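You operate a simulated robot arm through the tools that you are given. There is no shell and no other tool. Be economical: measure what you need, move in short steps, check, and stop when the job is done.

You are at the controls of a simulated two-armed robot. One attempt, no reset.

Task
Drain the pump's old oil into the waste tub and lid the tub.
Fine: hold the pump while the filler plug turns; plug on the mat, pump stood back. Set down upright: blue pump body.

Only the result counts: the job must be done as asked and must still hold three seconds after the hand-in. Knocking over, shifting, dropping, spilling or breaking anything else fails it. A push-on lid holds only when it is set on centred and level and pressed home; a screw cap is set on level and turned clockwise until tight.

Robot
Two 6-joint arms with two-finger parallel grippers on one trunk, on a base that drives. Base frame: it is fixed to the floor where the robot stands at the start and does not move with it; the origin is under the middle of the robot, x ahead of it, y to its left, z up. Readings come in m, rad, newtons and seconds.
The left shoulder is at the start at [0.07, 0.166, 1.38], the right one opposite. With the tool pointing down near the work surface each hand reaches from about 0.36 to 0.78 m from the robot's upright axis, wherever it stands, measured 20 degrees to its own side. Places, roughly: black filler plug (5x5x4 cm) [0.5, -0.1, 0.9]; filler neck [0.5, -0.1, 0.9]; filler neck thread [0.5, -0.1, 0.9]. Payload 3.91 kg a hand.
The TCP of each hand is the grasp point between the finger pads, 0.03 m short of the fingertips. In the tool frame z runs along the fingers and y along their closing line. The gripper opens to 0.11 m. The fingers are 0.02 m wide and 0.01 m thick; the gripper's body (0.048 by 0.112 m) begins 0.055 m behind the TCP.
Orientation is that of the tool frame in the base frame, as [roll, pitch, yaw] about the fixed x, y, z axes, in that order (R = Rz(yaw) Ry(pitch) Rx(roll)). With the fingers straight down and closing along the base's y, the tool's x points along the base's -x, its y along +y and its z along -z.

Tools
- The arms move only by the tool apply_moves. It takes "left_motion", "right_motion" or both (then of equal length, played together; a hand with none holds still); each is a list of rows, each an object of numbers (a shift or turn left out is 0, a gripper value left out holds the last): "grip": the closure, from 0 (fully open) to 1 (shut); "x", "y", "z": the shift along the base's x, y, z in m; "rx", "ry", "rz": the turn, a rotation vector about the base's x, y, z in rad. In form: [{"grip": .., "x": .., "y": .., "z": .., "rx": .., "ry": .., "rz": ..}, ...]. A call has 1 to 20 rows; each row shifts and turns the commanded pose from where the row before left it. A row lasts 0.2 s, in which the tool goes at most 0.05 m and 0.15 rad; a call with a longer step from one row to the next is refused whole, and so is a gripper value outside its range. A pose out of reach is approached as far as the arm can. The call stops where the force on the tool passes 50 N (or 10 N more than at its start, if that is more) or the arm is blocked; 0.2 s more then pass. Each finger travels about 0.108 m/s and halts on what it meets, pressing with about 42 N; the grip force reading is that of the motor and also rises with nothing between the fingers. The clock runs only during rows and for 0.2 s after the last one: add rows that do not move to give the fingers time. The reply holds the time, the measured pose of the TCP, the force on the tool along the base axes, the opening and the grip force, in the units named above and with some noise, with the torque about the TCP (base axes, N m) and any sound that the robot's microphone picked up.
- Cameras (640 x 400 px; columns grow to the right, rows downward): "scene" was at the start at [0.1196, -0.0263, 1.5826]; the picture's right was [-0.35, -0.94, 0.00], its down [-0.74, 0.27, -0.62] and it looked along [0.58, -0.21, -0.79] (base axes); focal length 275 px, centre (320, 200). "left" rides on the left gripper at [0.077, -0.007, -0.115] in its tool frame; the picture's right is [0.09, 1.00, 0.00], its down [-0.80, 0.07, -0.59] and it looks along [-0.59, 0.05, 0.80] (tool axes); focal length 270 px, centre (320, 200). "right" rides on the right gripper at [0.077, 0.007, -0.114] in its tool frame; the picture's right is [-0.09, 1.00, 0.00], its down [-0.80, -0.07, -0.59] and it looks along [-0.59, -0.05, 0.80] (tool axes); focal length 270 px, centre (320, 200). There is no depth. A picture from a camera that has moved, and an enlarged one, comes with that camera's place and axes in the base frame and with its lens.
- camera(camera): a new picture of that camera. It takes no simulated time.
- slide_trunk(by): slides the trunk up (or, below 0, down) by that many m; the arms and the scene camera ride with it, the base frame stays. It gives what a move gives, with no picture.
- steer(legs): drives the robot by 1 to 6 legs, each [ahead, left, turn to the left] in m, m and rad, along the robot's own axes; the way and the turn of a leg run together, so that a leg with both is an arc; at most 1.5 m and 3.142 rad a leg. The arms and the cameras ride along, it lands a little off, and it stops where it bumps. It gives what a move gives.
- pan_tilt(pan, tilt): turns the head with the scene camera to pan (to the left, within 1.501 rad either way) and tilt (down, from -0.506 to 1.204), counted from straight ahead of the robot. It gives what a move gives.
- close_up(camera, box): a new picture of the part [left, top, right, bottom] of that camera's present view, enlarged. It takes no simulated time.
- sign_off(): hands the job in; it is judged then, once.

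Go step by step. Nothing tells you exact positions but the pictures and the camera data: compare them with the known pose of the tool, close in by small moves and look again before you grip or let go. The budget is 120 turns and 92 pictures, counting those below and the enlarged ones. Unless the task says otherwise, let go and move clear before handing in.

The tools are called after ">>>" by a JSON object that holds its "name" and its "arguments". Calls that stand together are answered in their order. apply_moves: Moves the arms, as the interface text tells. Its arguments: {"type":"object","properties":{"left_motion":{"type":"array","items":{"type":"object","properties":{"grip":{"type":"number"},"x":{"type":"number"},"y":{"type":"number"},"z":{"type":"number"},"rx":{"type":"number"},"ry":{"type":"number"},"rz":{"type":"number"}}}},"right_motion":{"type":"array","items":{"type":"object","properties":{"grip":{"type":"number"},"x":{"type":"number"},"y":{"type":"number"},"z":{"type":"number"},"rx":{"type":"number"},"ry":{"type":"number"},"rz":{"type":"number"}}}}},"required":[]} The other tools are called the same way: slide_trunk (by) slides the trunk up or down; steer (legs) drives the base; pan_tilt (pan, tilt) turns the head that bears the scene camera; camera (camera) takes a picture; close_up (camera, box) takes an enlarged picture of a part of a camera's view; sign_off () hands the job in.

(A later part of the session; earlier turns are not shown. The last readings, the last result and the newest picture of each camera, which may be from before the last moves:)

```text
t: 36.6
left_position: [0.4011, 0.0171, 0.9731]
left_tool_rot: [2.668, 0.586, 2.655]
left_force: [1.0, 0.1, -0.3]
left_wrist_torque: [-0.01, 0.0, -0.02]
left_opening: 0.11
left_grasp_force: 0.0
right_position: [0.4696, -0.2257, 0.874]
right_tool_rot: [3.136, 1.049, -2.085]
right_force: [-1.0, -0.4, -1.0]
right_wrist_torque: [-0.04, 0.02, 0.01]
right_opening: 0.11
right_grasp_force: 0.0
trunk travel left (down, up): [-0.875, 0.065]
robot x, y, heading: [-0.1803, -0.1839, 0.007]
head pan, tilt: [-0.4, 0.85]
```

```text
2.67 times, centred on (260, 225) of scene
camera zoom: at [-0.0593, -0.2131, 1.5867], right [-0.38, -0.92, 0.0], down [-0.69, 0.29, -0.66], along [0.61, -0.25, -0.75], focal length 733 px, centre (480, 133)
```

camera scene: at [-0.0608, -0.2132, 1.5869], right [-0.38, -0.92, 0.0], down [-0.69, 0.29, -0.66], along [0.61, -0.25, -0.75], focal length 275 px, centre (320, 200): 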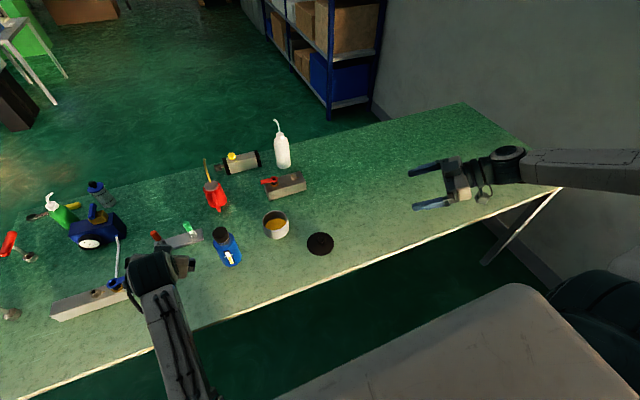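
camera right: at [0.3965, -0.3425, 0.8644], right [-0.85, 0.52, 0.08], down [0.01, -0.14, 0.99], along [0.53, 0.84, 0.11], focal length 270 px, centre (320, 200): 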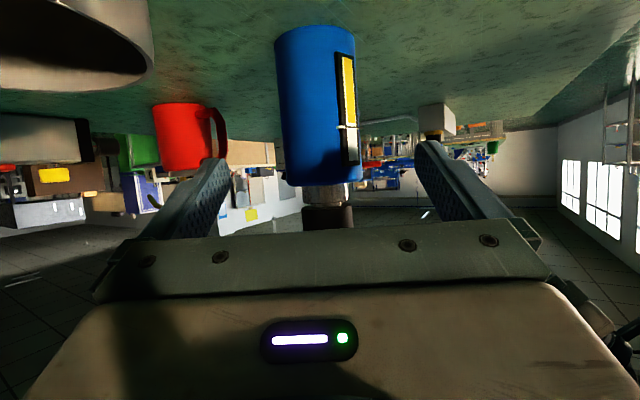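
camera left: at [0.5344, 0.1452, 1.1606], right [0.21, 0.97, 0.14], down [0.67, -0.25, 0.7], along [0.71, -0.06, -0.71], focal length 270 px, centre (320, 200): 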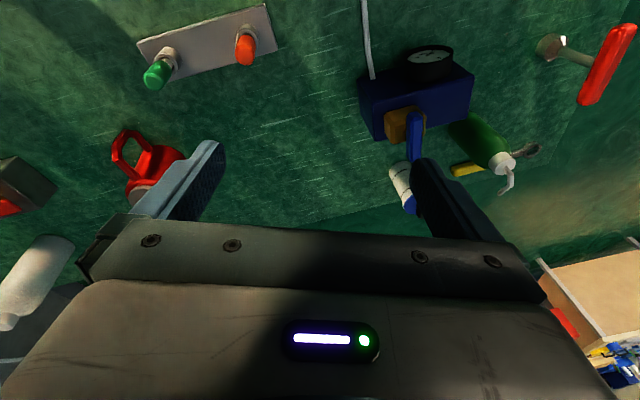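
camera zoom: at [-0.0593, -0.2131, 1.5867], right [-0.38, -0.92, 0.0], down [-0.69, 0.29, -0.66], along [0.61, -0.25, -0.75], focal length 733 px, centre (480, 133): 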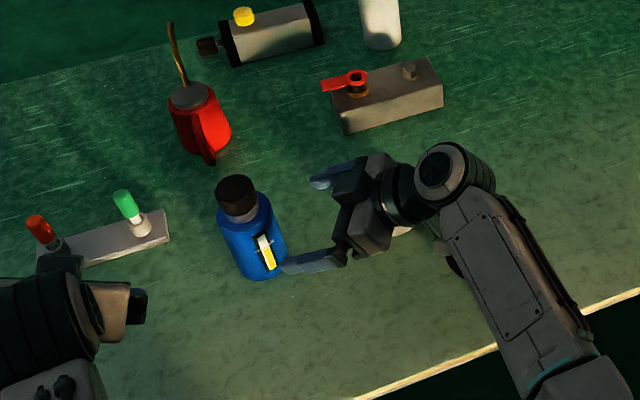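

Aligned. Advancing along the tool axis onto the body.

>>> {"name": "apply_moves", "arguments": {"right_motion": [{"x": 0.01, "y": 0.018, "z": -0.0115}, {"x": 0.01, "y": 0.018, "z": -0.0115}, {"x": 0.01, "y": 0.018, "z": -0.0115}, {"x": 0.01, "y": 0.018, "z": -0.0115}]}}

>>> {"name": "camera", "arguments": {"camera": "right"}}

>>> {"name": "close_up", "arguments": {"camera": "scene", "box": [180, 190, 340, 290]}}

```text
t: 37.6
left_position: [0.3985, 0.0167, 0.9731]
left_tool_rot: [2.669, 0.586, 2.655]
left_force: [-0.6, -0.3, -0.5]
left_wrist_torque: [0.06, -0.05, 0.0]
left_opening: 0.1097
left_grasp_force: 0.1
right_position: [0.5101, -0.155, 0.83]
right_tool_rot: [3.138, 1.049, -2.083]
right_force: [0.2, 0.1, -0.2]
right_wrist_torque: [-0.01, 0.0, 0.0]
right_opening: 0.1102
right_grasp_force: 0.1
trunk travel left (down, up): [-0.875, 0.065]
robot x, y, heading: [-0.1819, -0.1817, 0.005]
head pan, tilt: [-0.4, 0.85]
```

```text
61 pictures are left
camera right: at [0.4356, -0.271, 0.8192], right [-0.85, 0.52, 0.08], down [0.01, -0.14, 0.99], along [0.53, 0.84, 0.11], focal length 270 px, centre (320, 200)
```

right: 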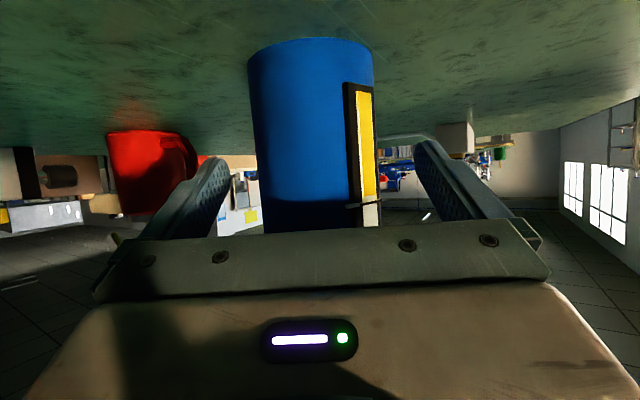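

```text
4.00 times, centred on (260, 240) of scene
camera zoom: at [-0.0599, -0.2123, 1.5868], right [-0.38, -0.92, 0.0], down [-0.69, 0.29, -0.66], along [0.61, -0.25, -0.75], focal length 1099 px, centre (560, 40)
```

zoom: 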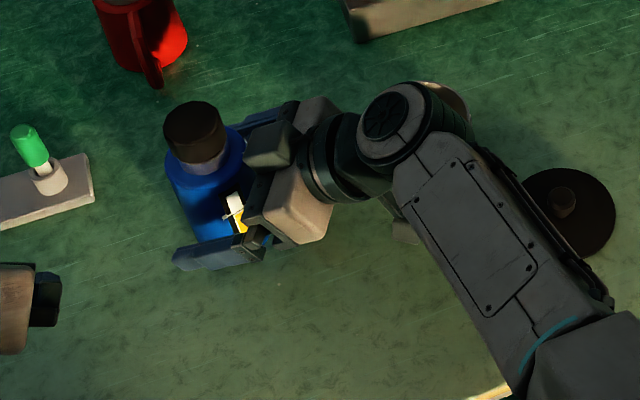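

The fingers straddle the body with the gauge clear. Closing the right gripper.

>>> {"name": "apply_moves", "arguments": {"right_motion": [{"grip": 1}, {"grip": 1}, {"grip": 1}, {"grip": 1}]}}

>>> {"name": "close_up", "arguments": {"camera": "scene", "box": [180, 190, 340, 290]}}

```text
t: 38.6
left_position: [0.3981, 0.0167, 0.9729]
left_tool_rot: [2.666, 0.588, 2.656]
left_force: [-0.3, 0.3, -0.6]
left_wrist_torque: [0.02, 0.02, 0.02]
left_opening: 0.11
left_grasp_force: 0.0
right_position: [0.5076, -0.1559, 0.8305]
right_tool_rot: [3.137, 1.05, -2.083]
right_force: [0.2, -2.5, 2.0]
right_wrist_torque: [-0.03, 0.07, 0.01]
right_opening: 0.0624
right_grasp_force: 42.0
trunk travel left (down, up): [-0.875, 0.065]
robot x, y, heading: [-0.1811, -0.1839, 0.01]
head pan, tilt: [-0.4, 0.85]
```

```text
4.00 times, centred on (260, 240) of scene
camera zoom: at [-0.0612, -0.2138, 1.5869], right [-0.38, -0.92, 0.0], down [-0.69, 0.29, -0.66], along [0.61, -0.25, -0.75], focal length 1099 px, centre (560, 40)
```

zoom: 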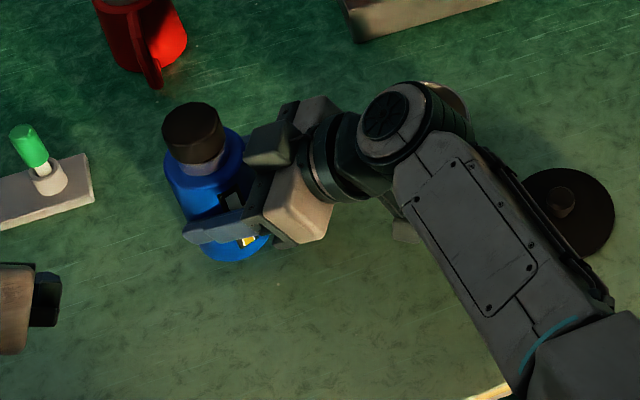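

The pump is held (6.2 cm wide, 42 N). Next I'll bring the left hand upright again and over the plug, to about (0.505, -0.11, 1.04).

>>> {"name": "apply_moves", "arguments": {"left_motion": [{"x": 0.0153, "z": 0.0096, "rx": -0.044, "ry": 0.0963, "rz": 0.0464}, {"x": 0.0153, "z": 0.0096, "rx": -0.044, "ry": 0.0963, "rz": 0.0464}, {"x": 0.0153, "y": -0.0181, "z": 0.0096, "rx": -0.044, "ry": 0.0963, "rz": 0.0464}, {"x": 0.0153, "y": -0.0181, "z": 0.0096, "rx": -0.044, "ry": 0.0963, "rz": 0.0464}, {"x": 0.0153, "y": -0.0181, "z": 0.0096, "rx": -0.044, "ry": 0.0963, "rz": 0.0464}, {"x": 0.0153, "y": -0.0181, "z": 0.0096, "rx": -0.044, "ry": 0.0963, "rz": 0.0464}, {"x": 0.0153, "y": -0.0181, "z": 0.0096, "rx": -0.044, "ry": 0.0963, "rz": 0.0464}]}}

>>> {"name": "camera", "arguments": {"camera": "scene"}}

```text
t: 40.2
left_position: [0.5072, -0.0756, 1.0398]
left_tool_rot: [-3.141, -0.004, 3.142]
left_force: [0.6, -1.0, 0.1]
left_wrist_torque: [-0.01, 0.01, 0.0]
left_opening: 0.11
left_grasp_force: 0.0
right_position: [0.5091, -0.1554, 0.8299]
right_tool_rot: [3.138, 1.049, -2.081]
right_force: [-0.7, -1.1, 0.2]
right_wrist_torque: [-0.06, -0.05, -0.02]
right_opening: 0.0623
right_grasp_force: 42.7
trunk travel left (down, up): [-0.875, 0.065]
robot x, y, heading: [-0.1826, -0.1842, -0.001]
head pan, tilt: [-0.4, 0.85]
```

```text
58 pictures are left
camera scene: at [-0.0611, -0.2139, 1.5869], right [-0.38, -0.92, 0.0], down [-0.69, 0.29, -0.66], along [0.61, -0.25, -0.75], focal length 275 px, centre (320, 200)
```

scene: 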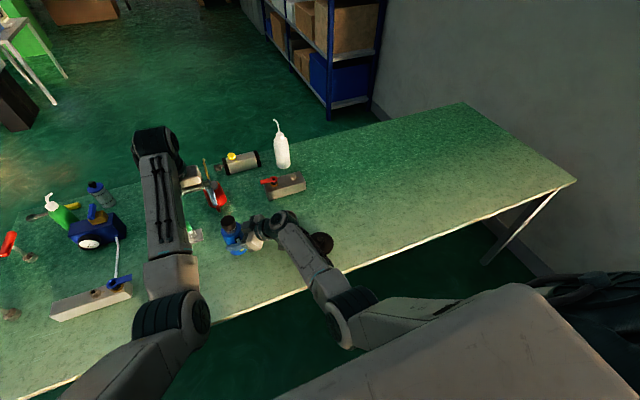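

The left hand is upright. I'll move it a little further over the plug and look through its own camera.

>>> {"name": "apply_moves", "arguments": {"left_motion": [{"y": -0.02, "z": -0.01}, {"y": -0.02, "z": -0.01}, {"y": -0.02, "z": -0.01}]}}

>>> {"name": "camera", "arguments": {"camera": "left"}}

```text
t: 41.0
left_position: [0.5075, -0.1309, 1.0115]
left_tool_rot: [3.138, -0.002, -3.14]
left_force: [1.3, -0.9, -0.2]
left_wrist_torque: [0.0, -0.01, 0.0]
left_opening: 0.1099
left_grasp_force: 0.2
right_position: [0.5081, -0.1556, 0.8302]
right_tool_rot: [3.14, 1.051, -2.084]
right_force: [-0.7, -0.7, 1.4]
right_wrist_torque: [-0.12, -0.07, -0.02]
right_opening: 0.0626
right_grasp_force: 42.4
trunk travel left (down, up): [-0.875, 0.065]
robot x, y, heading: [-0.1801, -0.1849, 0.007]
head pan, tilt: [-0.4, 0.85]
```

```text
57 pictures are left
camera left: at [0.4309, -0.1371, 1.1267], right [-0.09, 1.0, 0.0], down [0.8, 0.07, 0.59], along [0.59, 0.05, -0.81], focal length 270 px, centre (320, 200)
```

left: 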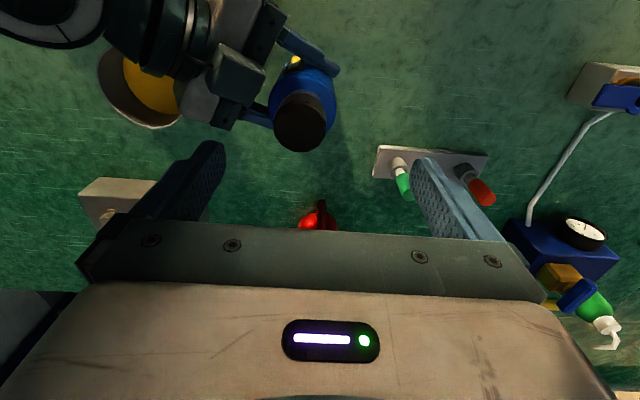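

The plug is at (0.512, -0.147), 4.1 cm wide. I'll centre the left hand over it, turn its closing line clear of the right gripper, part-close to about 6.5 cm, and check.

>>> {"name": "apply_moves", "arguments": {"left_motion": [{"x": 0.002, "y": -0.008, "rz": 0.14, "grip": 0.4}, {"x": 0.002, "y": -0.0077, "rz": 0.14}, {"rz": 0.05}, {"z": -0.02}, {"z": -0.02}]}}

>>> {"name": "camera", "arguments": {"camera": "left"}}

>>> {"name": "close_up", "arguments": {"camera": "scene", "box": [140, 150, 380, 300]}}

```text
t: 42.2
left_position: [0.5111, -0.1501, 0.9691]
left_tool_rot: [3.139, -0.002, -2.812]
left_force: [0.1, 0.2, -0.6]
left_wrist_torque: [0.01, 0.0, -0.01]
left_opening: 0.066
left_grasp_force: 0.1
right_position: [0.5091, -0.1559, 0.8299]
right_tool_rot: [3.138, 1.051, -2.082]
right_force: [0.8, -0.9, 1.8]
right_wrist_torque: [-0.1, -0.24, -0.03]
right_opening: 0.0626
right_grasp_force: 41.9
trunk travel left (down, up): [-0.875, 0.065]
robot x, y, heading: [-0.1781, -0.1852, 0.009]
head pan, tilt: [-0.4, 0.85]
```

```text
56 pictures are left
camera left: at [0.4403, -0.1813, 1.0837], right [-0.41, 0.91, 0.0], down [0.74, 0.33, 0.59], along [0.54, 0.24, -0.8], focal length 270 px, centre (320, 200)
```

left: 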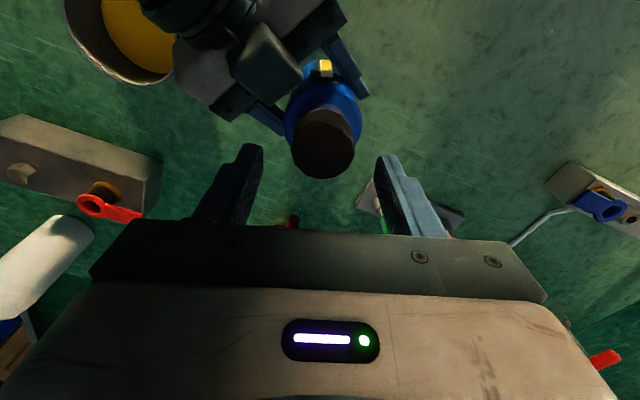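

```text
2.67 times, centred on (260, 225) of scene
camera zoom: at [-0.0611, -0.2134, 1.5869], right [-0.38, -0.92, 0.0], down [-0.69, 0.29, -0.66], along [0.61, -0.25, -0.75], focal length 733 px, centre (480, 133)
```

zoom: 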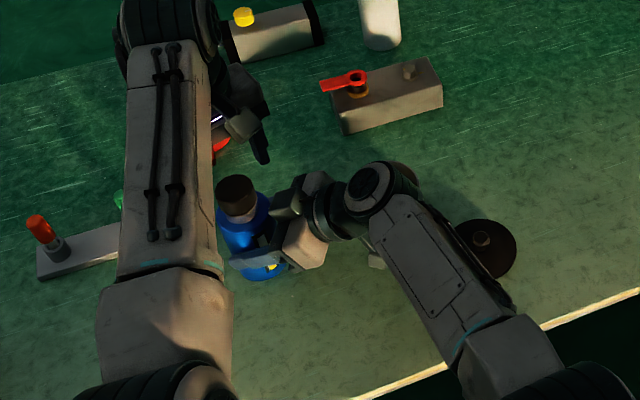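

The plug sits within 2 mm of the left tool axis. Descending to plug height and closing on it.

>>> {"name": "apply_moves", "arguments": {"left_motion": [{"z": -0.02, "x": -0.0005, "y": 0.001}, {"z": -0.02, "y": 0.001}, {"z": -0.018}, {"grip": 1}, {"grip": 1}, {"grip": 1}]}}

>>> {"name": "camera", "arguments": {"camera": "left"}}

```text
t: 43.6
left_position: [0.5086, -0.1479, 0.9112]
left_tool_rot: [3.141, -0.002, -2.812]
left_force: [-2.5, 0.7, 0.1]
left_wrist_torque: [0.02, 0.1, 0.0]
left_opening: 0.0427
left_grasp_force: 42.1
right_position: [0.5087, -0.1554, 0.8306]
right_tool_rot: [3.138, 1.051, -2.084]
right_force: [3.1, -1.4, 2.6]
right_wrist_torque: [-0.05, -0.03, -0.07]
right_opening: 0.0626
right_grasp_force: 42.5
trunk travel left (down, up): [-0.875, 0.065]
robot x, y, heading: [-0.1838, -0.1821, 0.008]
head pan, tilt: [-0.4, 0.85]
```

```text
54 pictures are left
camera left: at [0.4384, -0.1794, 1.0264], right [-0.41, 0.91, 0.0], down [0.74, 0.33, 0.59], along [0.54, 0.24, -0.81], focal length 270 px, centre (320, 200)
```

left: 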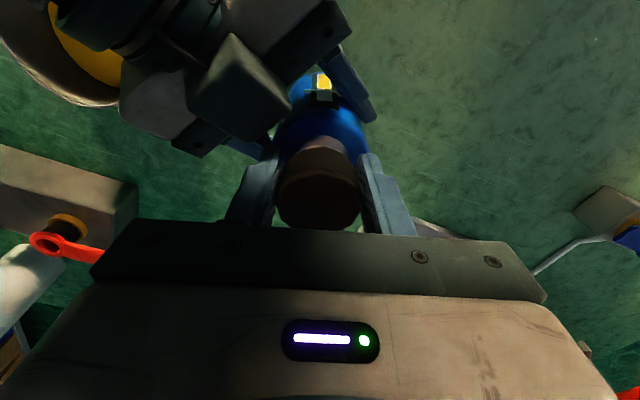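

The plug is gripped. First counter-clockwise stroke, watching torque.

>>> {"name": "apply_moves", "arguments": {"left_motion": [{"rz": 0.12}, {"rz": 0.12}, {"rz": 0.12}, {"rz": 0.12}, {"rz": 0.12}, {"rz": 0.12, "z": 0.0005}, {"rz": 0.12}, {"rz": 0.12}, {"rz": 0.12, "z": 0.0005}, {"rz": 0.12}]}}

>>> {"name": "camera", "arguments": {"camera": "left"}}

```text
t: 45.8
left_position: [0.5111, -0.1463, 0.9147]
left_tool_rot: [-3.139, -0.001, -1.609]
left_force: [30.3, 3.6, -0.3]
left_wrist_torque: [0.2, -1.04, -1.14]
left_opening: 0.0449
left_grasp_force: 42.0
right_position: [0.5084, -0.156, 0.8276]
right_tool_rot: [3.135, 1.048, -2.083]
right_force: [-30.4, -4.1, 0.0]
right_wrist_torque: [0.13, -1.55, 1.46]
right_opening: 0.063
right_grasp_force: 42.3
trunk travel left (down, up): [-0.875, 0.065]
robot x, y, heading: [-0.1829, -0.1853, 0.012]
head pan, tilt: [-0.4, 0.85]
```

```text
53 pictures are left
camera left: at [0.5147, -0.2232, 1.0289], right [-1.0, -0.05, 0.0], down [-0.04, 0.8, 0.59], along [-0.03, 0.59, -0.8], focal length 270 px, centre (320, 200)
```

left: 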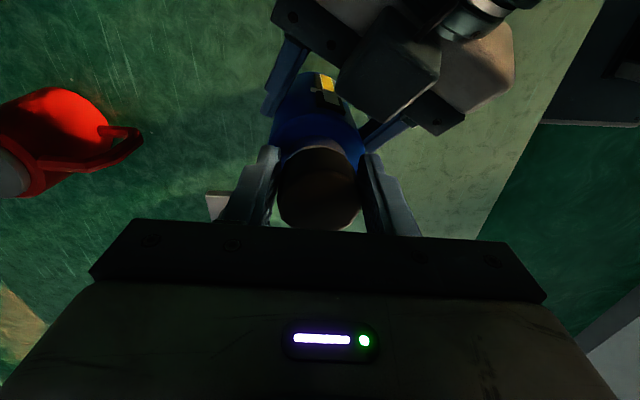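

The stroke turned with the pump holding still, though a 30 N side force built up from a small offset. I'll open slightly, turn back and look at where the plug sits.

>>> {"name": "apply_moves", "arguments": {"left_motion": [{"grip": 0.4}, {"grip": 0.4}, {"rz": -0.15}, {"rz": -0.15}, {"rz": -0.15}, {"rz": -0.15}, {"rz": -0.15}, {"rz": -0.15}, {"rz": -0.15}, {"rz": -0.15}]}}

>>> {"name": "close_up", "arguments": {"camera": "left", "box": [200, 50, 440, 250]}}

```text
t: 48.0
left_position: [0.5106, -0.147, 0.9143]
left_tool_rot: [3.14, -0.001, -2.814]
left_force: [-0.2, 0.2, 1.1]
left_wrist_torque: [0.01, 0.03, 0.01]
left_opening: 0.0658
left_grasp_force: 0.1
right_position: [0.5095, -0.1552, 0.8303]
right_tool_rot: [3.136, 1.049, -2.084]
right_force: [1.1, 0.3, -3.6]
right_wrist_torque: [-0.06, 0.02, -0.04]
right_opening: 0.0616
right_grasp_force: 42.2
trunk travel left (down, up): [-0.875, 0.065]
robot x, y, heading: [-0.181, -0.1818, 0.006]
head pan, tilt: [-0.4, 0.85]
```

```text
2.00 times, centred on (320, 150) of left
camera zoom: at [0.44, -0.1775, 1.0283], right [-0.4, 0.91, 0.0], down [0.74, 0.32, 0.59], along [0.54, 0.24, -0.81], focal length 541 px, centre (320, 300)
```

zoom: 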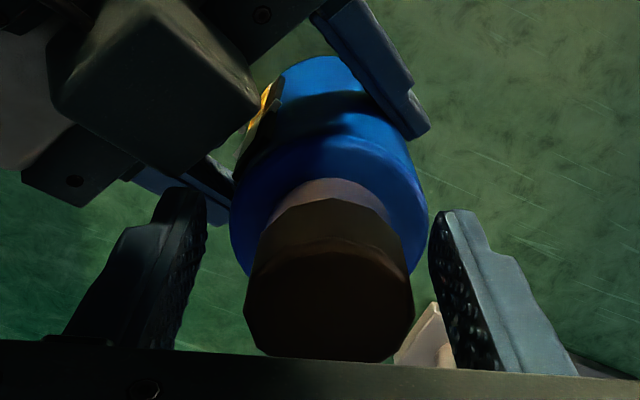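

The gauge has turned too: the pump slipped round in the right gripper, probably because my turning axis was off by about 3 mm in x. I'll shift +3 mm in x, regrip, and turn in a shorter stroke while watching the torque.

>>> {"name": "apply_moves", "arguments": {"left_motion": [{"x": 0.003, "y": 0.001, "z": -0.002}, {"grip": 1}, {"grip": 1}, {"rz": 0.1}, {"rz": 0.1}, {"rz": 0.1}]}}

>>> {"name": "close_up", "arguments": {"camera": "left", "box": [200, 50, 440, 250]}}

```text
t: 49.4
left_position: [0.513, -0.1454, 0.9113]
left_tool_rot: [3.141, -0.002, -2.51]
left_force: [-3.3, 13.5, 1.6]
left_wrist_torque: [0.54, -0.03, -0.77]
left_opening: 0.0562
left_grasp_force: 42.4
right_position: [0.5084, -0.1545, 0.8302]
right_tool_rot: [3.135, 1.049, -2.084]
right_force: [3.5, -13.2, -5.6]
right_wrist_torque: [0.44, 0.37, 0.71]
right_opening: 0.0622
right_grasp_force: 41.7
trunk travel left (down, up): [-0.875, 0.065]
robot x, y, heading: [-0.181, -0.1836, 0.005]
head pan, tilt: [-0.4, 0.85]
```

```text
2.00 times, centred on (320, 150) of left
camera zoom: at [0.4555, -0.1959, 1.0263], right [-0.66, 0.75, 0.0], down [0.61, 0.53, 0.59], along [0.44, 0.39, -0.81], focal length 541 px, centre (320, 300)
```

zoom: 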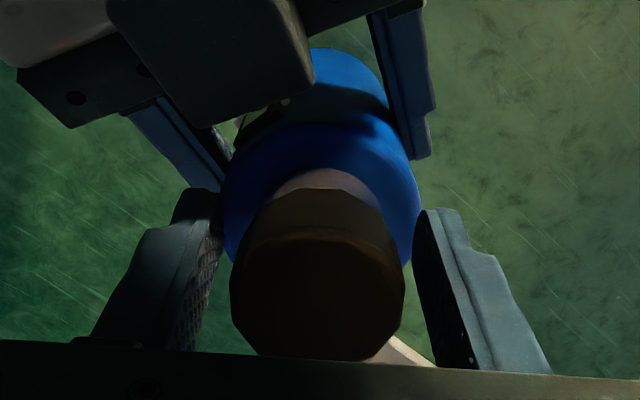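

The opening reads 5.6 cm, so the fingers aren't pinching just the plug. I'll look from other views before turning further.

>>> {"name": "close_up", "arguments": {"camera": "scene", "box": [170, 180, 330, 280]}}

>>> {"name": "camera", "arguments": {"camera": "right"}}

```text
4.00 times, centred on (250, 230) of scene
camera zoom: at [-0.0601, -0.2134, 1.5868], right [-0.38, -0.92, 0.0], down [-0.69, 0.29, -0.66], along [0.61, -0.25, -0.75], focal length 1099 px, centre (600, 80)
```

zoom: 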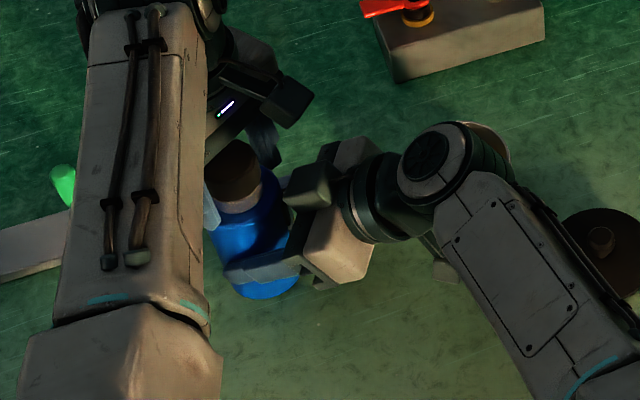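

```text
49 pictures are left
camera right: at [0.4355, -0.2719, 0.8194], right [-0.85, 0.52, 0.08], down [0.01, -0.14, 0.99], along [0.53, 0.84, 0.11], focal length 270 px, centre (320, 200)
```

right: 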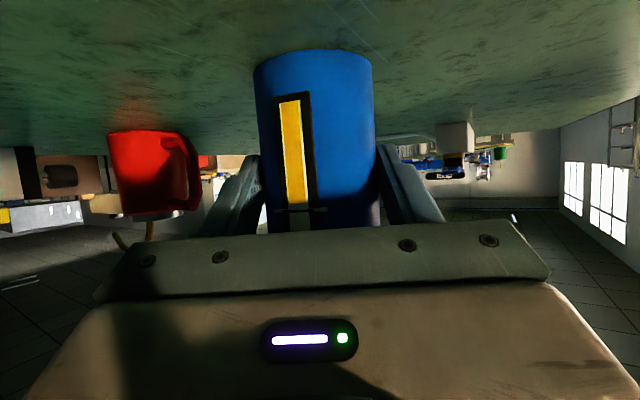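

The left fingertips seem to be catching the pump's shoulder, since the plug and pump sit a few millimetres higher now. I'll open, lift the left hand, and re-measure.

>>> {"name": "apply_moves", "arguments": {"left_motion": [{"grip": 0.35}, {"grip": 0.35}, {"z": 0.03, "rz": -0.15}, {"z": 0.03, "rz": -0.15}, {"z": 0.02}]}}

>>> {"name": "close_up", "arguments": {"camera": "left", "box": [220, 20, 420, 220]}}

>>> {"name": "close_up", "arguments": {"camera": "scene", "box": [190, 200, 290, 270]}}

```text
t: 50.6
left_position: [0.5116, -0.1462, 0.992]
left_tool_rot: [3.141, -0.003, -2.811]
left_force: [0.4, -0.3, 0.1]
left_wrist_torque: [-0.04, 0.0, -0.02]
left_opening: 0.0711
left_grasp_force: 0.1
right_position: [0.5089, -0.1552, 0.8299]
right_tool_rot: [3.134, 1.049, -2.083]
right_force: [1.0, 0.1, -3.7]
right_wrist_torque: [-0.08, -0.02, -0.02]
right_opening: 0.0622
right_grasp_force: 41.5
trunk travel left (down, up): [-0.875, 0.065]
robot x, y, heading: [-0.1805, -0.1854, 0.005]
head pan, tilt: [-0.4, 0.85]
```

```text
2.00 times, centred on (320, 120) of left
camera zoom: at [0.4424, -0.176, 1.1069], right [-0.41, 0.91, 0.0], down [0.74, 0.33, 0.59], along [0.54, 0.24, -0.81], focal length 541 px, centre (320, 360)
```

zoom: 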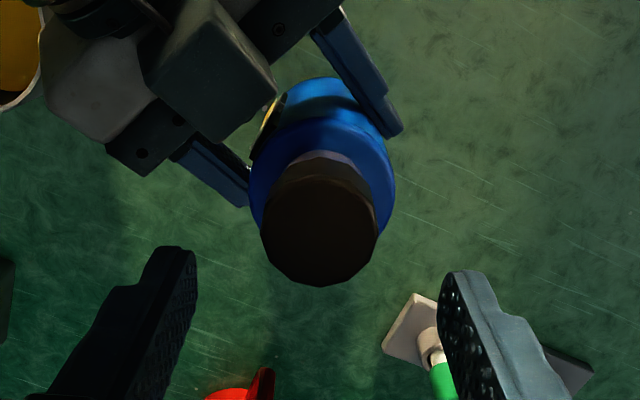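

```text
5.71 times, centred on (240, 235) of scene
camera zoom: at [-0.0601, -0.2136, 1.5868], right [-0.38, -0.92, 0.0], down [-0.69, 0.29, -0.66], along [0.61, -0.25, -0.75], focal length 1570 px, centre (777, 0)
```

zoom: 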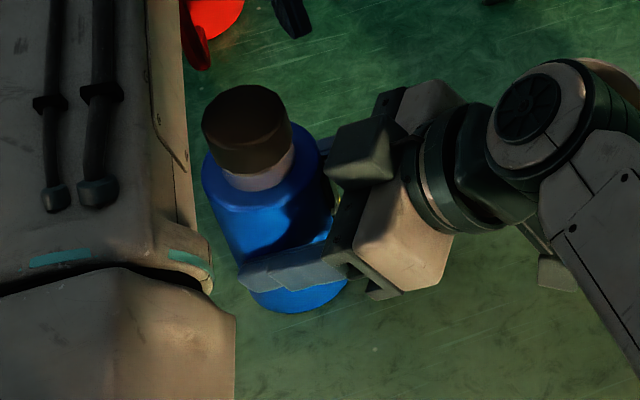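

The plug axis now measures (0.512, -0.145) with its top near 0.92. I'll regrip higher (tips clear of the shoulder), check the side force, then turn a little.

>>> {"name": "apply_moves", "arguments": {"left_motion": [{"x": 0.0006, "y": 0.001, "z": -0.035}, {"z": -0.034}, {"grip": 1}, {"grip": 1}, {"grip": 1}]}}

>>> {"name": "apply_moves", "arguments": {"left_motion": [{"rz": 0.1}, {"rz": 0.1}, {"rz": 0.1}]}}

>>> {"name": "camera", "arguments": {"camera": "right"}}

```text
t: 51.8
left_position: [0.5134, -0.1452, 0.9249]
left_tool_rot: [3.139, -0.003, -2.812]
left_force: [-8.6, 6.3, 9.3]
left_wrist_torque: [0.29, 0.34, 0.05]
left_opening: 0.0425
left_grasp_force: 42.6
right_position: [0.5084, -0.157, 0.829]
right_tool_rot: [3.136, 1.047, -2.083]
right_force: [8.4, -6.4, -12.3]
right_wrist_torque: [0.19, 0.58, -0.15]
right_opening: 0.0622
right_grasp_force: 42.0
trunk travel left (down, up): [-0.875, 0.065]
robot x, y, heading: [-0.1842, -0.183, 0.006]
head pan, tilt: [-0.4, 0.85]
```

```text
t: 52.6
left_position: [0.5129, -0.1454, 0.9222]
left_tool_rot: [-3.14, 0.0, -2.508]
left_force: [-14.6, 7.5, 22.4]
left_wrist_torque: [0.32, 0.58, 0.01]
left_opening: 0.0425
left_grasp_force: 41.6
right_position: [0.5094, -0.1553, 0.8274]
right_tool_rot: [3.135, 1.047, -2.086]
right_force: [14.9, -7.1, -27.0]
right_wrist_torque: [0.01, 1.03, -0.2]
right_opening: 0.0621
right_grasp_force: 41.7
trunk travel left (down, up): [-0.875, 0.065]
robot x, y, heading: [-0.1807, -0.1829, 0.004]
head pan, tilt: [-0.4, 0.85]
```

```text
46 pictures are left
camera right: at [0.4347, -0.2722, 0.8184], right [-0.85, 0.52, 0.08], down [0.01, -0.14, 0.99], along [0.53, 0.84, 0.11], focal length 270 px, centre (320, 200)
```

right: 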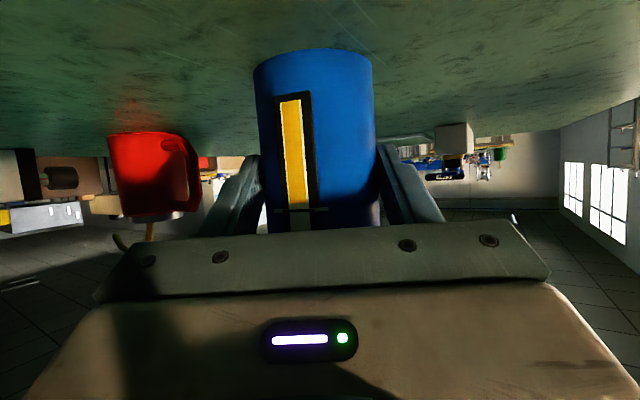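

The plug is turning freely against a still pump and pushing up on the hand as it unscrews. I'll keep turning while rising with it.

>>> {"name": "apply_moves", "arguments": {"left_motion": [{"z": 0.002, "x": -0.001}, {"rz": 0.12, "z": 0.0005}, {"rz": 0.12, "z": 0.0005}, {"rz": 0.12, "z": 0.0005}, {"rz": 0.12, "z": 0.0005}, {"rz": 0.12, "z": 0.0005}]}}

```text
t: 54.0
left_position: [0.5127, -0.146, 0.9264]
left_tool_rot: [3.141, -0.003, -1.908]
left_force: [29.3, 1.8, -14.5]
left_wrist_torque: [0.12, -1.24, -0.09]
left_opening: 0.0425
left_grasp_force: 41.9
right_position: [0.5085, -0.1531, 0.8313]
right_tool_rot: [3.135, 1.051, -2.081]
right_force: [-29.9, -3.1, 11.2]
right_wrist_torque: [0.25, -1.52, 0.35]
right_opening: 0.0627
right_grasp_force: 42.5
trunk travel left (down, up): [-0.875, 0.065]
robot x, y, heading: [-0.1828, -0.1867, 0.01]
head pan, tilt: [-0.4, 0.85]
```

I over-lifted slightly and my x correction went the wrong way. I'll undo that shift and continue turning a little at constant height.

>>> {"name": "apply_moves", "arguments": {"left_motion": [{"x": 0.0015}, {"rz": 0.1}, {"rz": 0.1}, {"rz": 0.1}, {"rz": 0.1}]}}

>>> {"name": "close_up", "arguments": {"camera": "left", "box": [200, 20, 440, 250]}}

```text
t: 55.2
left_position: [0.5132, -0.1455, 0.9261]
left_tool_rot: [-3.141, -0.004, -1.509]
left_force: [21.8, -13.3, -19.4]
left_wrist_torque: [-0.59, -0.98, -0.11]
left_opening: 0.0426
left_grasp_force: 42.5
right_position: [0.5086, -0.154, 0.8299]
right_tool_rot: [3.134, 1.05, -2.084]
right_force: [-21.8, 13.2, 15.2]
right_wrist_torque: [-0.55, -1.13, 0.32]
right_opening: 0.0628
right_grasp_force: 41.5
trunk travel left (down, up): [-0.875, 0.065]
robot x, y, heading: [-0.1854, -0.1812, 0.005]
head pan, tilt: [-0.4, 0.85]
```

```text
1.74 times, centred on (320, 135) of left
camera zoom: at [0.5246, -0.2211, 1.0417], right [-0.99, -0.15, 0.0], down [-0.12, 0.8, 0.59], along [-0.09, 0.59, -0.81], focal length 470 px, centre (320, 313)
```

zoom: 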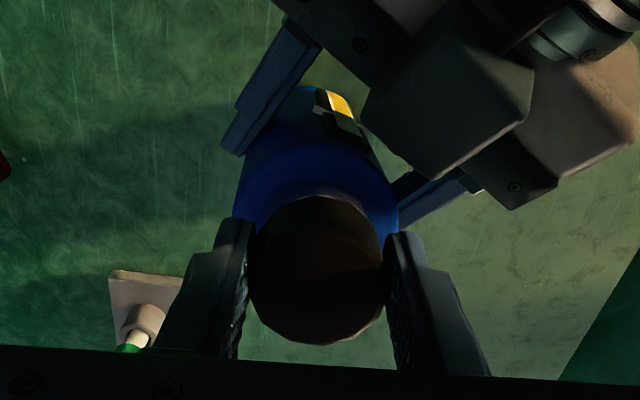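

Turning torque is now tiny and the pump stays put, so the thread is loose. I'll release, turn back and regrip for another stroke.

>>> {"name": "apply_moves", "arguments": {"left_motion": [{"grip": 0.4}, {"grip": 0.4}, {"rz": -0.15}, {"rz": -0.15}, {"rz": -0.15}, {"rz": -0.15}, {"rz": -0.15}, {"rz": -0.15}, {"rz": -0.15}, {"rz": -0.15}, {"rz": -0.1}]}}

>>> {"name": "close_up", "arguments": {"camera": "left", "box": [200, 20, 440, 250]}}

```text
t: 57.6
left_position: [0.5137, -0.144, 0.9259]
left_tool_rot: [3.139, -0.001, -2.812]
left_force: [0.5, 0.1, -0.6]
left_wrist_torque: [0.02, 0.04, -0.01]
left_opening: 0.0659
left_grasp_force: 0.1
right_position: [0.5092, -0.155, 0.8297]
right_tool_rot: [3.137, 1.048, -2.083]
right_force: [-0.3, 0.6, -3.0]
right_wrist_torque: [-0.05, 0.03, 0.01]
right_opening: 0.0621
right_grasp_force: 41.8
trunk travel left (down, up): [-0.875, 0.065]
robot x, y, heading: [-0.1819, -0.1815, 0.004]
head pan, tilt: [-0.4, 0.85]
```

```text
1.74 times, centred on (320, 135) of left
camera zoom: at [0.4441, -0.1757, 1.0414], right [-0.41, 0.91, 0.0], down [0.74, 0.33, 0.59], along [0.54, 0.24, -0.81], focal length 470 px, centre (320, 313)
```

zoom: 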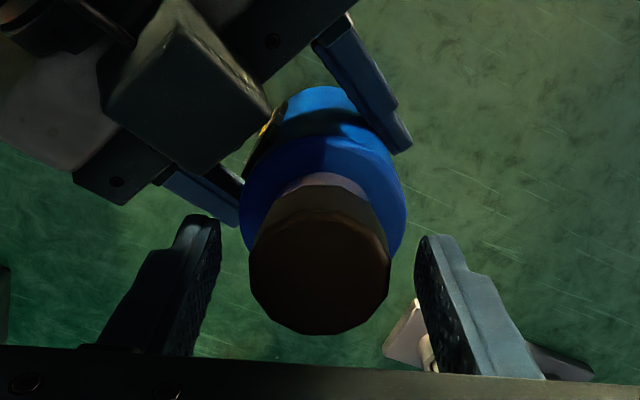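

The plug top reads about 0.92 and is centred between the fingers. Regripping for the second full stroke, rising only slightly and checking midway.

>>> {"name": "apply_moves", "arguments": {"left_motion": [{"x": 0.001, "y": -0.0005, "z": -0.003}, {"grip": 1}, {"grip": 1}, {"rz": 0.11}, {"rz": 0.11}, {"rz": 0.11}, {"rz": 0.11}, {"rz": 0.11}]}}

```text
t: 59.4
left_position: [0.514, -0.1445, 0.9234]
left_tool_rot: [3.141, 0.0, -2.254]
left_force: [-3.4, 13.3, 1.7]
left_wrist_torque: [0.48, 0.06, 0.49]
left_opening: 0.0508
left_grasp_force: 42.0
right_position: [0.5092, -0.1555, 0.8296]
right_tool_rot: [3.137, 1.048, -2.085]
right_force: [3.6, -12.1, -5.0]
right_wrist_torque: [0.66, 0.3, -0.62]
right_opening: 0.0621
right_grasp_force: 41.6
trunk travel left (down, up): [-0.875, 0.065]
robot x, y, heading: [-0.1836, -0.1817, 0.007]
head pan, tilt: [-0.4, 0.85]
```

The fingers stopped at 5.1 cm again with a side force, so one finger is catching. I'll look closely.

>>> {"name": "close_up", "arguments": {"camera": "left", "box": [200, 20, 440, 250]}}

>>> {"name": "camera", "arguments": {"camera": "right"}}

```text
1.74 times, centred on (320, 135) of left
camera zoom: at [0.4724, -0.2082, 1.0379], right [-0.83, 0.56, 0.0], down [0.45, 0.66, 0.59], along [0.33, 0.49, -0.8], focal length 470 px, centre (320, 313)
```

zoom: 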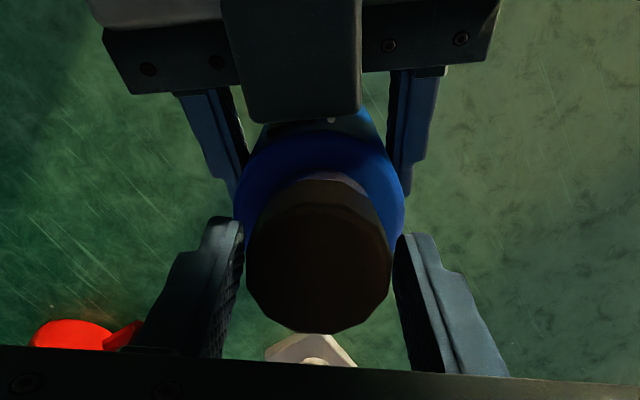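

```text
42 pictures are left
camera right: at [0.4357, -0.2718, 0.8196], right [-0.85, 0.52, 0.08], down [0.01, -0.14, 0.99], along [0.53, 0.84, 0.11], focal length 270 px, centre (320, 200)
```

right: 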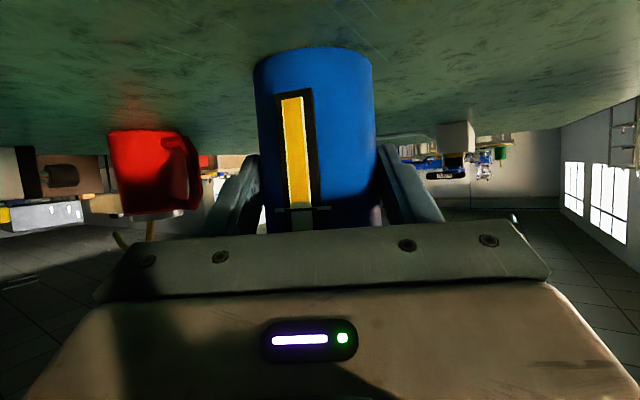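

The fingertips are catching the pump's shoulder, because the pump now sits about 7 mm higher in the right hand. I'll open, turn back and regrip 7 mm higher.

>>> {"name": "apply_moves", "arguments": {"left_motion": [{"grip": 0.4}, {"grip": 0.4}, {"rz": -0.14, "z": 0.0035}, {"rz": -0.14, "z": 0.0035}, {"rz": -0.14}, {"rz": -0.14}, {"grip": 1}, {"grip": 1}, {"grip": 1}]}}

>>> {"name": "apply_moves", "arguments": {"left_motion": [{"rz": 0.11}, {"rz": 0.11}, {"rz": 0.11}, {"rz": 0.11}]}}

```text
t: 61.4
left_position: [0.5154, -0.1448, 0.931]
left_tool_rot: [-3.141, -0.003, -2.819]
left_force: [1.3, -5.0, 2.5]
left_wrist_torque: [-0.11, 0.08, 0.04]
left_opening: 0.0416
left_grasp_force: 41.8
right_position: [0.5088, -0.1556, 0.8298]
right_tool_rot: [3.135, 1.049, -2.084]
right_force: [-0.9, 5.5, -5.2]
right_wrist_torque: [-0.42, -0.15, 0.0]
right_opening: 0.0622
right_grasp_force: 42.2
trunk travel left (down, up): [-0.875, 0.065]
robot x, y, heading: [-0.1843, -0.1831, 0.006]
head pan, tilt: [-0.4, 0.85]
```

```text
t: 62.4
left_position: [0.5151, -0.1456, 0.9294]
left_tool_rot: [3.141, -0.002, -2.377]
left_force: [0.1, -2.8, 6.7]
left_wrist_torque: [-0.14, 0.01, 0.0]
left_opening: 0.0417
left_grasp_force: 41.9
right_position: [0.5089, -0.1556, 0.8301]
right_tool_rot: [3.138, 1.048, -2.085]
right_force: [0.6, 2.8, -9.8]
right_wrist_torque: [-0.25, 0.04, 0.03]
right_opening: 0.0621
right_grasp_force: 41.7
trunk travel left (down, up): [-0.875, 0.065]
robot x, y, heading: [-0.1781, -0.1856, 0.006]
head pan, tilt: [-0.4, 0.85]
```

Clean grip now: 4.2 cm, almost no torque, and gentle upward push. Continuing the stroke with a slight rise.

>>> {"name": "apply_moves", "arguments": {"left_motion": [{"rz": 0.12, "z": 0.0003}, {"rz": 0.12, "z": 0.0003}, {"rz": 0.12, "z": 0.0003}, {"rz": 0.12, "z": 0.0003}, {"rz": 0.12, "z": 0.0003}, {"rz": 0.12, "z": 0.0003}, {"rz": 0.12, "z": 0.0003}, {"rz": 0.12, "z": 0.0003}]}}

```text
t: 64.2
left_position: [0.5148, -0.1464, 0.9326]
left_tool_rot: [3.141, -0.002, -1.417]
left_force: [-3.9, 0.5, -1.5]
left_wrist_torque: [0.03, 0.22, 0.02]
left_opening: 0.0412
left_grasp_force: 41.8
right_position: [0.5092, -0.154, 0.8312]
right_tool_rot: [3.139, 1.052, -2.083]
right_force: [4.7, -1.0, -2.0]
right_wrist_torque: [0.01, 0.26, -0.03]
right_opening: 0.062
right_grasp_force: 42.5
trunk travel left (down, up): [-0.875, 0.065]
robot x, y, heading: [-0.183, -0.1822, 0.006]
head pan, tilt: [-0.4, 0.85]
```

Well aligned with almost no side force. Continuing further in the same grip.

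>>> {"name": "apply_moves", "arguments": {"left_motion": [{"rz": 0.13, "z": 0.0004}, {"rz": 0.13, "z": 0.0004}, {"rz": 0.13, "z": 0.0004}, {"rz": 0.13, "z": 0.0004}, {"rz": 0.13, "z": 0.0004}, {"rz": 0.13, "z": 0.0004}, {"rz": 0.13, "z": 0.0004}, {"rz": 0.13, "z": 0.0004}]}}

```text
t: 66.0
left_position: [0.5142, -0.1451, 0.9362]
left_tool_rot: [3.14, 0.001, -0.376]
left_force: [-9.8, 0.6, -0.9]
left_wrist_torque: [0.07, 0.5, -0.01]
left_opening: 0.0412
left_grasp_force: 41.6
right_position: [0.5102, -0.1566, 0.8296]
right_tool_rot: [3.136, 1.048, -2.084]
right_force: [11.6, -0.9, -2.6]
right_wrist_torque: [0.0, 0.7, -0.11]
right_opening: 0.062
right_grasp_force: 42.0
trunk travel left (down, up): [-0.875, 0.065]
robot x, y, heading: [-0.1824, -0.1824, 0.007]
head pan, tilt: [-0.4, 0.85]
```

The rise is matching the thread. I'll test whether it is free by lifting a few millimetres.

>>> {"name": "apply_moves", "arguments": {"left_motion": [{"rz": 0.1, "z": 0.001}, {"rz": 0.1, "z": 0.001}, {"z": 0.001}, {"z": 0.001}, {"z": 0.001}]}}

>>> {"name": "close_up", "arguments": {"camera": "scene", "box": [190, 190, 310, 270]}}

```text
t: 67.2
left_position: [0.5049, -0.1336, 0.9449]
left_tool_rot: [3.138, -0.004, -0.292]
left_force: [0.2, 0.4, -0.3]
left_wrist_torque: [0.02, 0.02, 0.02]
left_opening: 0.0413
left_grasp_force: 41.9
left hand out of reach, approached as far as the arm can: row 1, 2
right_position: [0.509, -0.1545, 0.8294]
right_tool_rot: [3.137, 1.049, -2.085]
right_force: [0.3, 0.8, -4.1]
right_wrist_torque: [-0.05, 0.04, 0.0]
right_opening: 0.0623
right_grasp_force: 42.1
trunk travel left (down, up): [-0.875, 0.065]
robot x, y, heading: [-0.1819, -0.184, 0.005]
head pan, tilt: [-0.4, 0.85]
```

```text
5.00 times, centred on (250, 230) of scene
camera zoom: at [-0.0604, -0.2133, 1.5868], right [-0.38, -0.92, 0.0], down [-0.69, 0.29, -0.66], along [0.61, -0.25, -0.75], focal length 1374 px, centre (670, 50)
```

zoom: 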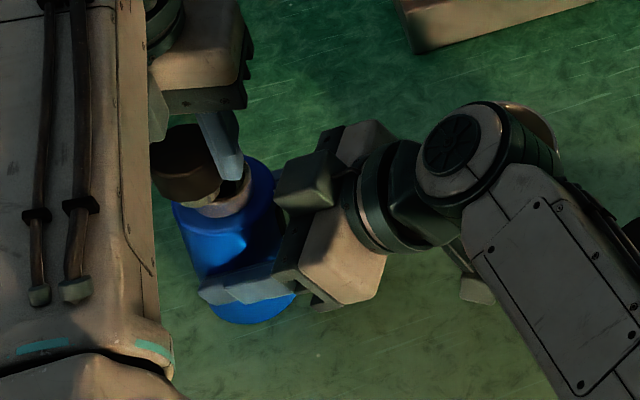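

The plug is off and the filler neck is open. I'll lift it, turn the wrist back toward neutral and carry it to a free patch of mat near (0.44, 0.02).

>>> {"name": "apply_moves", "arguments": {"left_motion": [{"z": 0.02, "rz": -0.1}, {"z": 0.02, "rz": -0.15}, {"y": 0.02, "rz": -0.15}, {"y": 0.03, "x": -0.01, "rz": -0.15}, {"y": 0.03, "x": -0.015, "rz": -0.15}, {"y": 0.03, "x": -0.015, "rz": -0.15}, {"y": 0.025, "x": -0.01, "rz": -0.15}, {"y": 0.015, "x": -0.01, "rz": -0.15}]}}

>>> {"name": "camera", "arguments": {"camera": "left"}}

>>> {"name": "camera", "arguments": {"camera": "scene"}}

```text
t: 69.0
left_position: [0.4442, 0.0168, 0.9827]
left_tool_rot: [-3.14, -0.005, -1.444]
left_force: [-0.8, -0.5, 0.0]
left_wrist_torque: [0.0, -0.01, -0.02]
left_opening: 0.0416
left_grasp_force: 42.2
right_position: [0.5088, -0.1545, 0.83]
right_tool_rot: [3.14, 1.05, -2.083]
right_force: [0.0, -0.5, -3.6]
right_wrist_torque: [-0.08, -0.01, 0.0]
right_opening: 0.0622
right_grasp_force: 42.0
trunk travel left (down, up): [-0.875, 0.065]
robot x, y, heading: [-0.1791, -0.1818, 0.011]
head pan, tilt: [-0.4, 0.85]
```

```text
40 pictures are left
camera left: at [0.4609, -0.0585, 1.0981], right [-0.98, -0.21, 0.0], down [-0.17, 0.79, 0.59], along [-0.13, 0.58, -0.81], focal length 270 px, centre (320, 200)
```

left: 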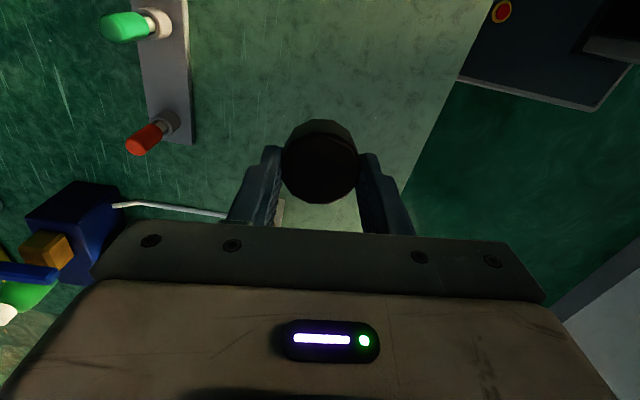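

```text
39 pictures are left
camera scene: at [-0.0607, -0.2126, 1.5869], right [-0.38, -0.92, 0.0], down [-0.69, 0.29, -0.66], along [0.61, -0.25, -0.75], focal length 275 px, centre (320, 200)
```

scene: 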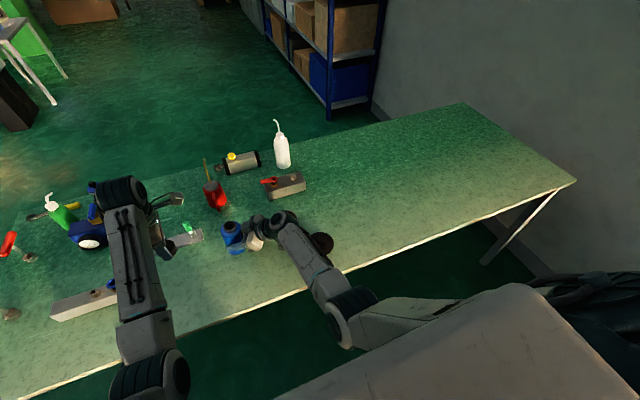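

The spot below is clear. Lowering the plug toward the mat.

>>> {"name": "apply_moves", "arguments": {"left_motion": [{"z": -0.037}, {"z": -0.037}, {"z": -0.037}, {"z": -0.032}]}}

>>> {"name": "apply_moves", "arguments": {"left_motion": [{"z": -0.004}, {"z": -0.004}, {"z": -0.004}, {"z": -0.003}, {"z": -0.003}]}}

>>> {"name": "camera", "arguments": {"camera": "left"}}

```text
t: 70.0
left_position: [0.4416, 0.0166, 0.8421]
left_tool_rot: [3.141, -0.005, -1.443]
left_force: [-0.3, 1.0, -0.9]
left_wrist_torque: [0.02, 0.03, 0.04]
left_opening: 0.0414
left_grasp_force: 42.2
right_position: [0.509, -0.1551, 0.8298]
right_tool_rot: [3.138, 1.049, -2.085]
right_force: [0.7, 0.0, -3.7]
right_wrist_torque: [-0.07, 0.03, -0.03]
right_opening: 0.0619
right_grasp_force: 42.3
trunk travel left (down, up): [-0.875, 0.065]
robot x, y, heading: [-0.178, -0.185, 0.007]
head pan, tilt: [-0.4, 0.85]
```

```text
t: 71.2
left_position: [0.4447, 0.0173, 0.8242]
left_tool_rot: [3.141, -0.005, -1.444]
left_force: [0.1, -0.2, -0.5]
left_wrist_torque: [-0.01, 0.03, 0.02]
left_opening: 0.0415
left_grasp_force: 41.9
right_position: [0.5081, -0.1552, 0.8294]
right_tool_rot: [3.138, 1.049, -2.083]
right_force: [-0.8, 0.6, -3.6]
right_wrist_torque: [-0.04, 0.03, 0.02]
right_opening: 0.0624
right_grasp_force: 41.6
trunk travel left (down, up): [-0.875, 0.065]
robot x, y, heading: [-0.1802, -0.1864, 0.01]
head pan, tilt: [-0.4, 0.85]
```

```text
38 pictures are left
camera left: at [0.4612, -0.0567, 0.9392], right [-0.98, -0.21, 0.0], down [-0.17, 0.79, 0.59], along [-0.13, 0.58, -0.81], focal length 270 px, centre (320, 200)
```

left: 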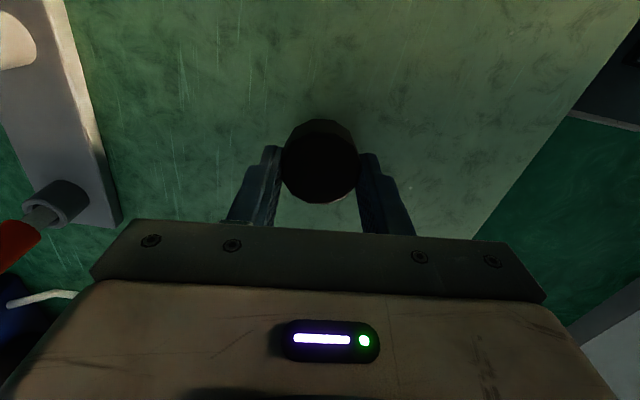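

No contact yet. Continuing down in small steps.

>>> {"name": "apply_moves", "arguments": {"left_motion": [{"z": -0.003}, {"z": -0.002}, {"z": -0.002}]}}

>>> {"name": "apply_moves", "arguments": {"left_motion": [{"z": -0.002}, {"z": -0.002}]}}

>>> {"name": "apply_moves", "arguments": {"left_motion": [{"z": -0.002}, {"z": -0.002}]}}

```text
t: 72.0
left_position: [0.4462, 0.0154, 0.8175]
left_tool_rot: [3.14, -0.005, -1.442]
left_force: [0.3, -0.4, -0.4]
left_wrist_torque: [-0.01, 0.04, 0.01]
left_opening: 0.0416
left_grasp_force: 42.4
right_position: [0.5077, -0.155, 0.8289]
right_tool_rot: [3.136, 1.049, -2.084]
right_force: [1.2, -0.7, -3.7]
right_wrist_torque: [-0.03, 0.04, 0.01]
right_opening: 0.0621
right_grasp_force: 41.8
trunk travel left (down, up): [-0.875, 0.065]
robot x, y, heading: [-0.1821, -0.1815, 0.003]
head pan, tilt: [-0.4, 0.85]
```

```text
t: 72.6
left_position: [0.4448, 0.0151, 0.8149]
left_tool_rot: [-3.137, -0.005, -1.442]
left_force: [0.7, 1.1, 13.8]
left_wrist_torque: [-0.17, -0.07, 0.03]
left_opening: 0.0413
left_grasp_force: 41.5
right_position: [0.5067, -0.1555, 0.8314]
right_tool_rot: [3.136, 1.05, -2.082]
right_force: [-0.7, 0.7, -4.2]
right_wrist_torque: [-0.05, 0.03, 0.0]
right_opening: 0.0618
right_grasp_force: 42.1
trunk travel left (down, up): [-0.875, 0.065]
robot x, y, heading: [-0.1799, -0.1843, 0.007]
head pan, tilt: [-0.4, 0.85]
```

```text
t: 73.2
left_position: [0.4445, 0.016, 0.815]
left_tool_rot: [-3.13, -0.005, -1.443]
left_force: [4.9, 5.1, 36.6]
left_wrist_torque: [-0.28, -0.26, 0.08]
left_opening: 0.0413
left_grasp_force: 42.1
right_position: [0.5053, -0.1557, 0.8337]
right_tool_rot: [-3.14, 1.051, -2.076]
right_force: [-0.3, 0.1, -4.6]
right_wrist_torque: [-0.07, 0.02, -0.03]
right_opening: 0.062
right_grasp_force: 42.5
trunk travel left (down, up): [-0.875, 0.065]
robot x, y, heading: [-0.1786, -0.1848, 0.007]
head pan, tilt: [-0.4, 0.85]
```

The plug is on the mat (contact at TCP 0.815). Easing the pressure, opening and rising clear.

>>> {"name": "apply_moves", "arguments": {"left_motion": [{"z": 0.003}, {"grip": 0.3}, {"grip": 0.2}, {"grip": 0.2}, {"z": 0.03}, {"z": 0.04}, {"z": 0.04}]}}

>>> {"name": "camera", "arguments": {"camera": "left"}}

>>> {"name": "camera", "arguments": {"camera": "right"}}

```text
t: 74.8
left_position: [0.4462, 0.0155, 0.9217]
left_tool_rot: [3.141, -0.003, -1.443]
left_force: [0.2, 0.9, 0.5]
left_wrist_torque: [-0.03, 0.03, 0.02]
left_opening: 0.088
left_grasp_force: 0.1
right_position: [0.508, -0.1549, 0.8296]
right_tool_rot: [3.137, 1.049, -2.085]
right_force: [-0.5, -0.1, -3.4]
right_wrist_torque: [-0.04, 0.01, -0.02]
right_opening: 0.0624
right_grasp_force: 42.1
trunk travel left (down, up): [-0.875, 0.065]
robot x, y, heading: [-0.181, -0.1828, 0.009]
head pan, tilt: [-0.4, 0.85]
```

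```text
37 pictures are left
camera left: at [0.4641, -0.0584, 1.0373], right [-0.98, -0.21, 0.0], down [-0.17, 0.79, 0.59], along [-0.13, 0.58, -0.81], focal length 270 px, centre (320, 200)
```

left: 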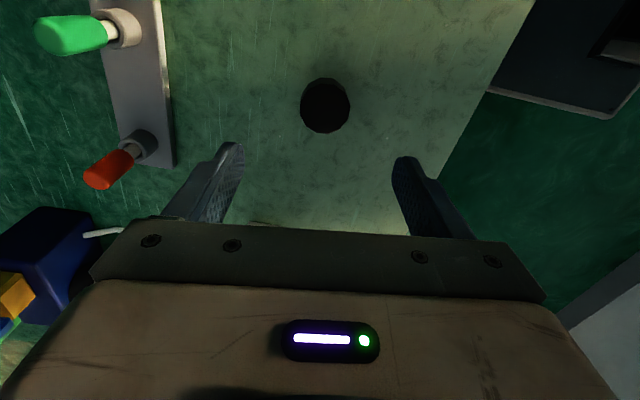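

```text
36 pictures are left
camera right: at [0.4354, -0.2716, 0.8195], right [-0.85, 0.52, 0.08], down [0.01, -0.14, 0.99], along [0.53, 0.84, 0.11], focal length 270 px, centre (320, 200)
```

right: 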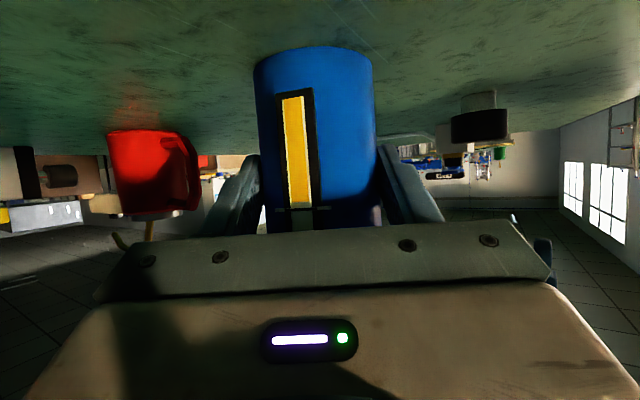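

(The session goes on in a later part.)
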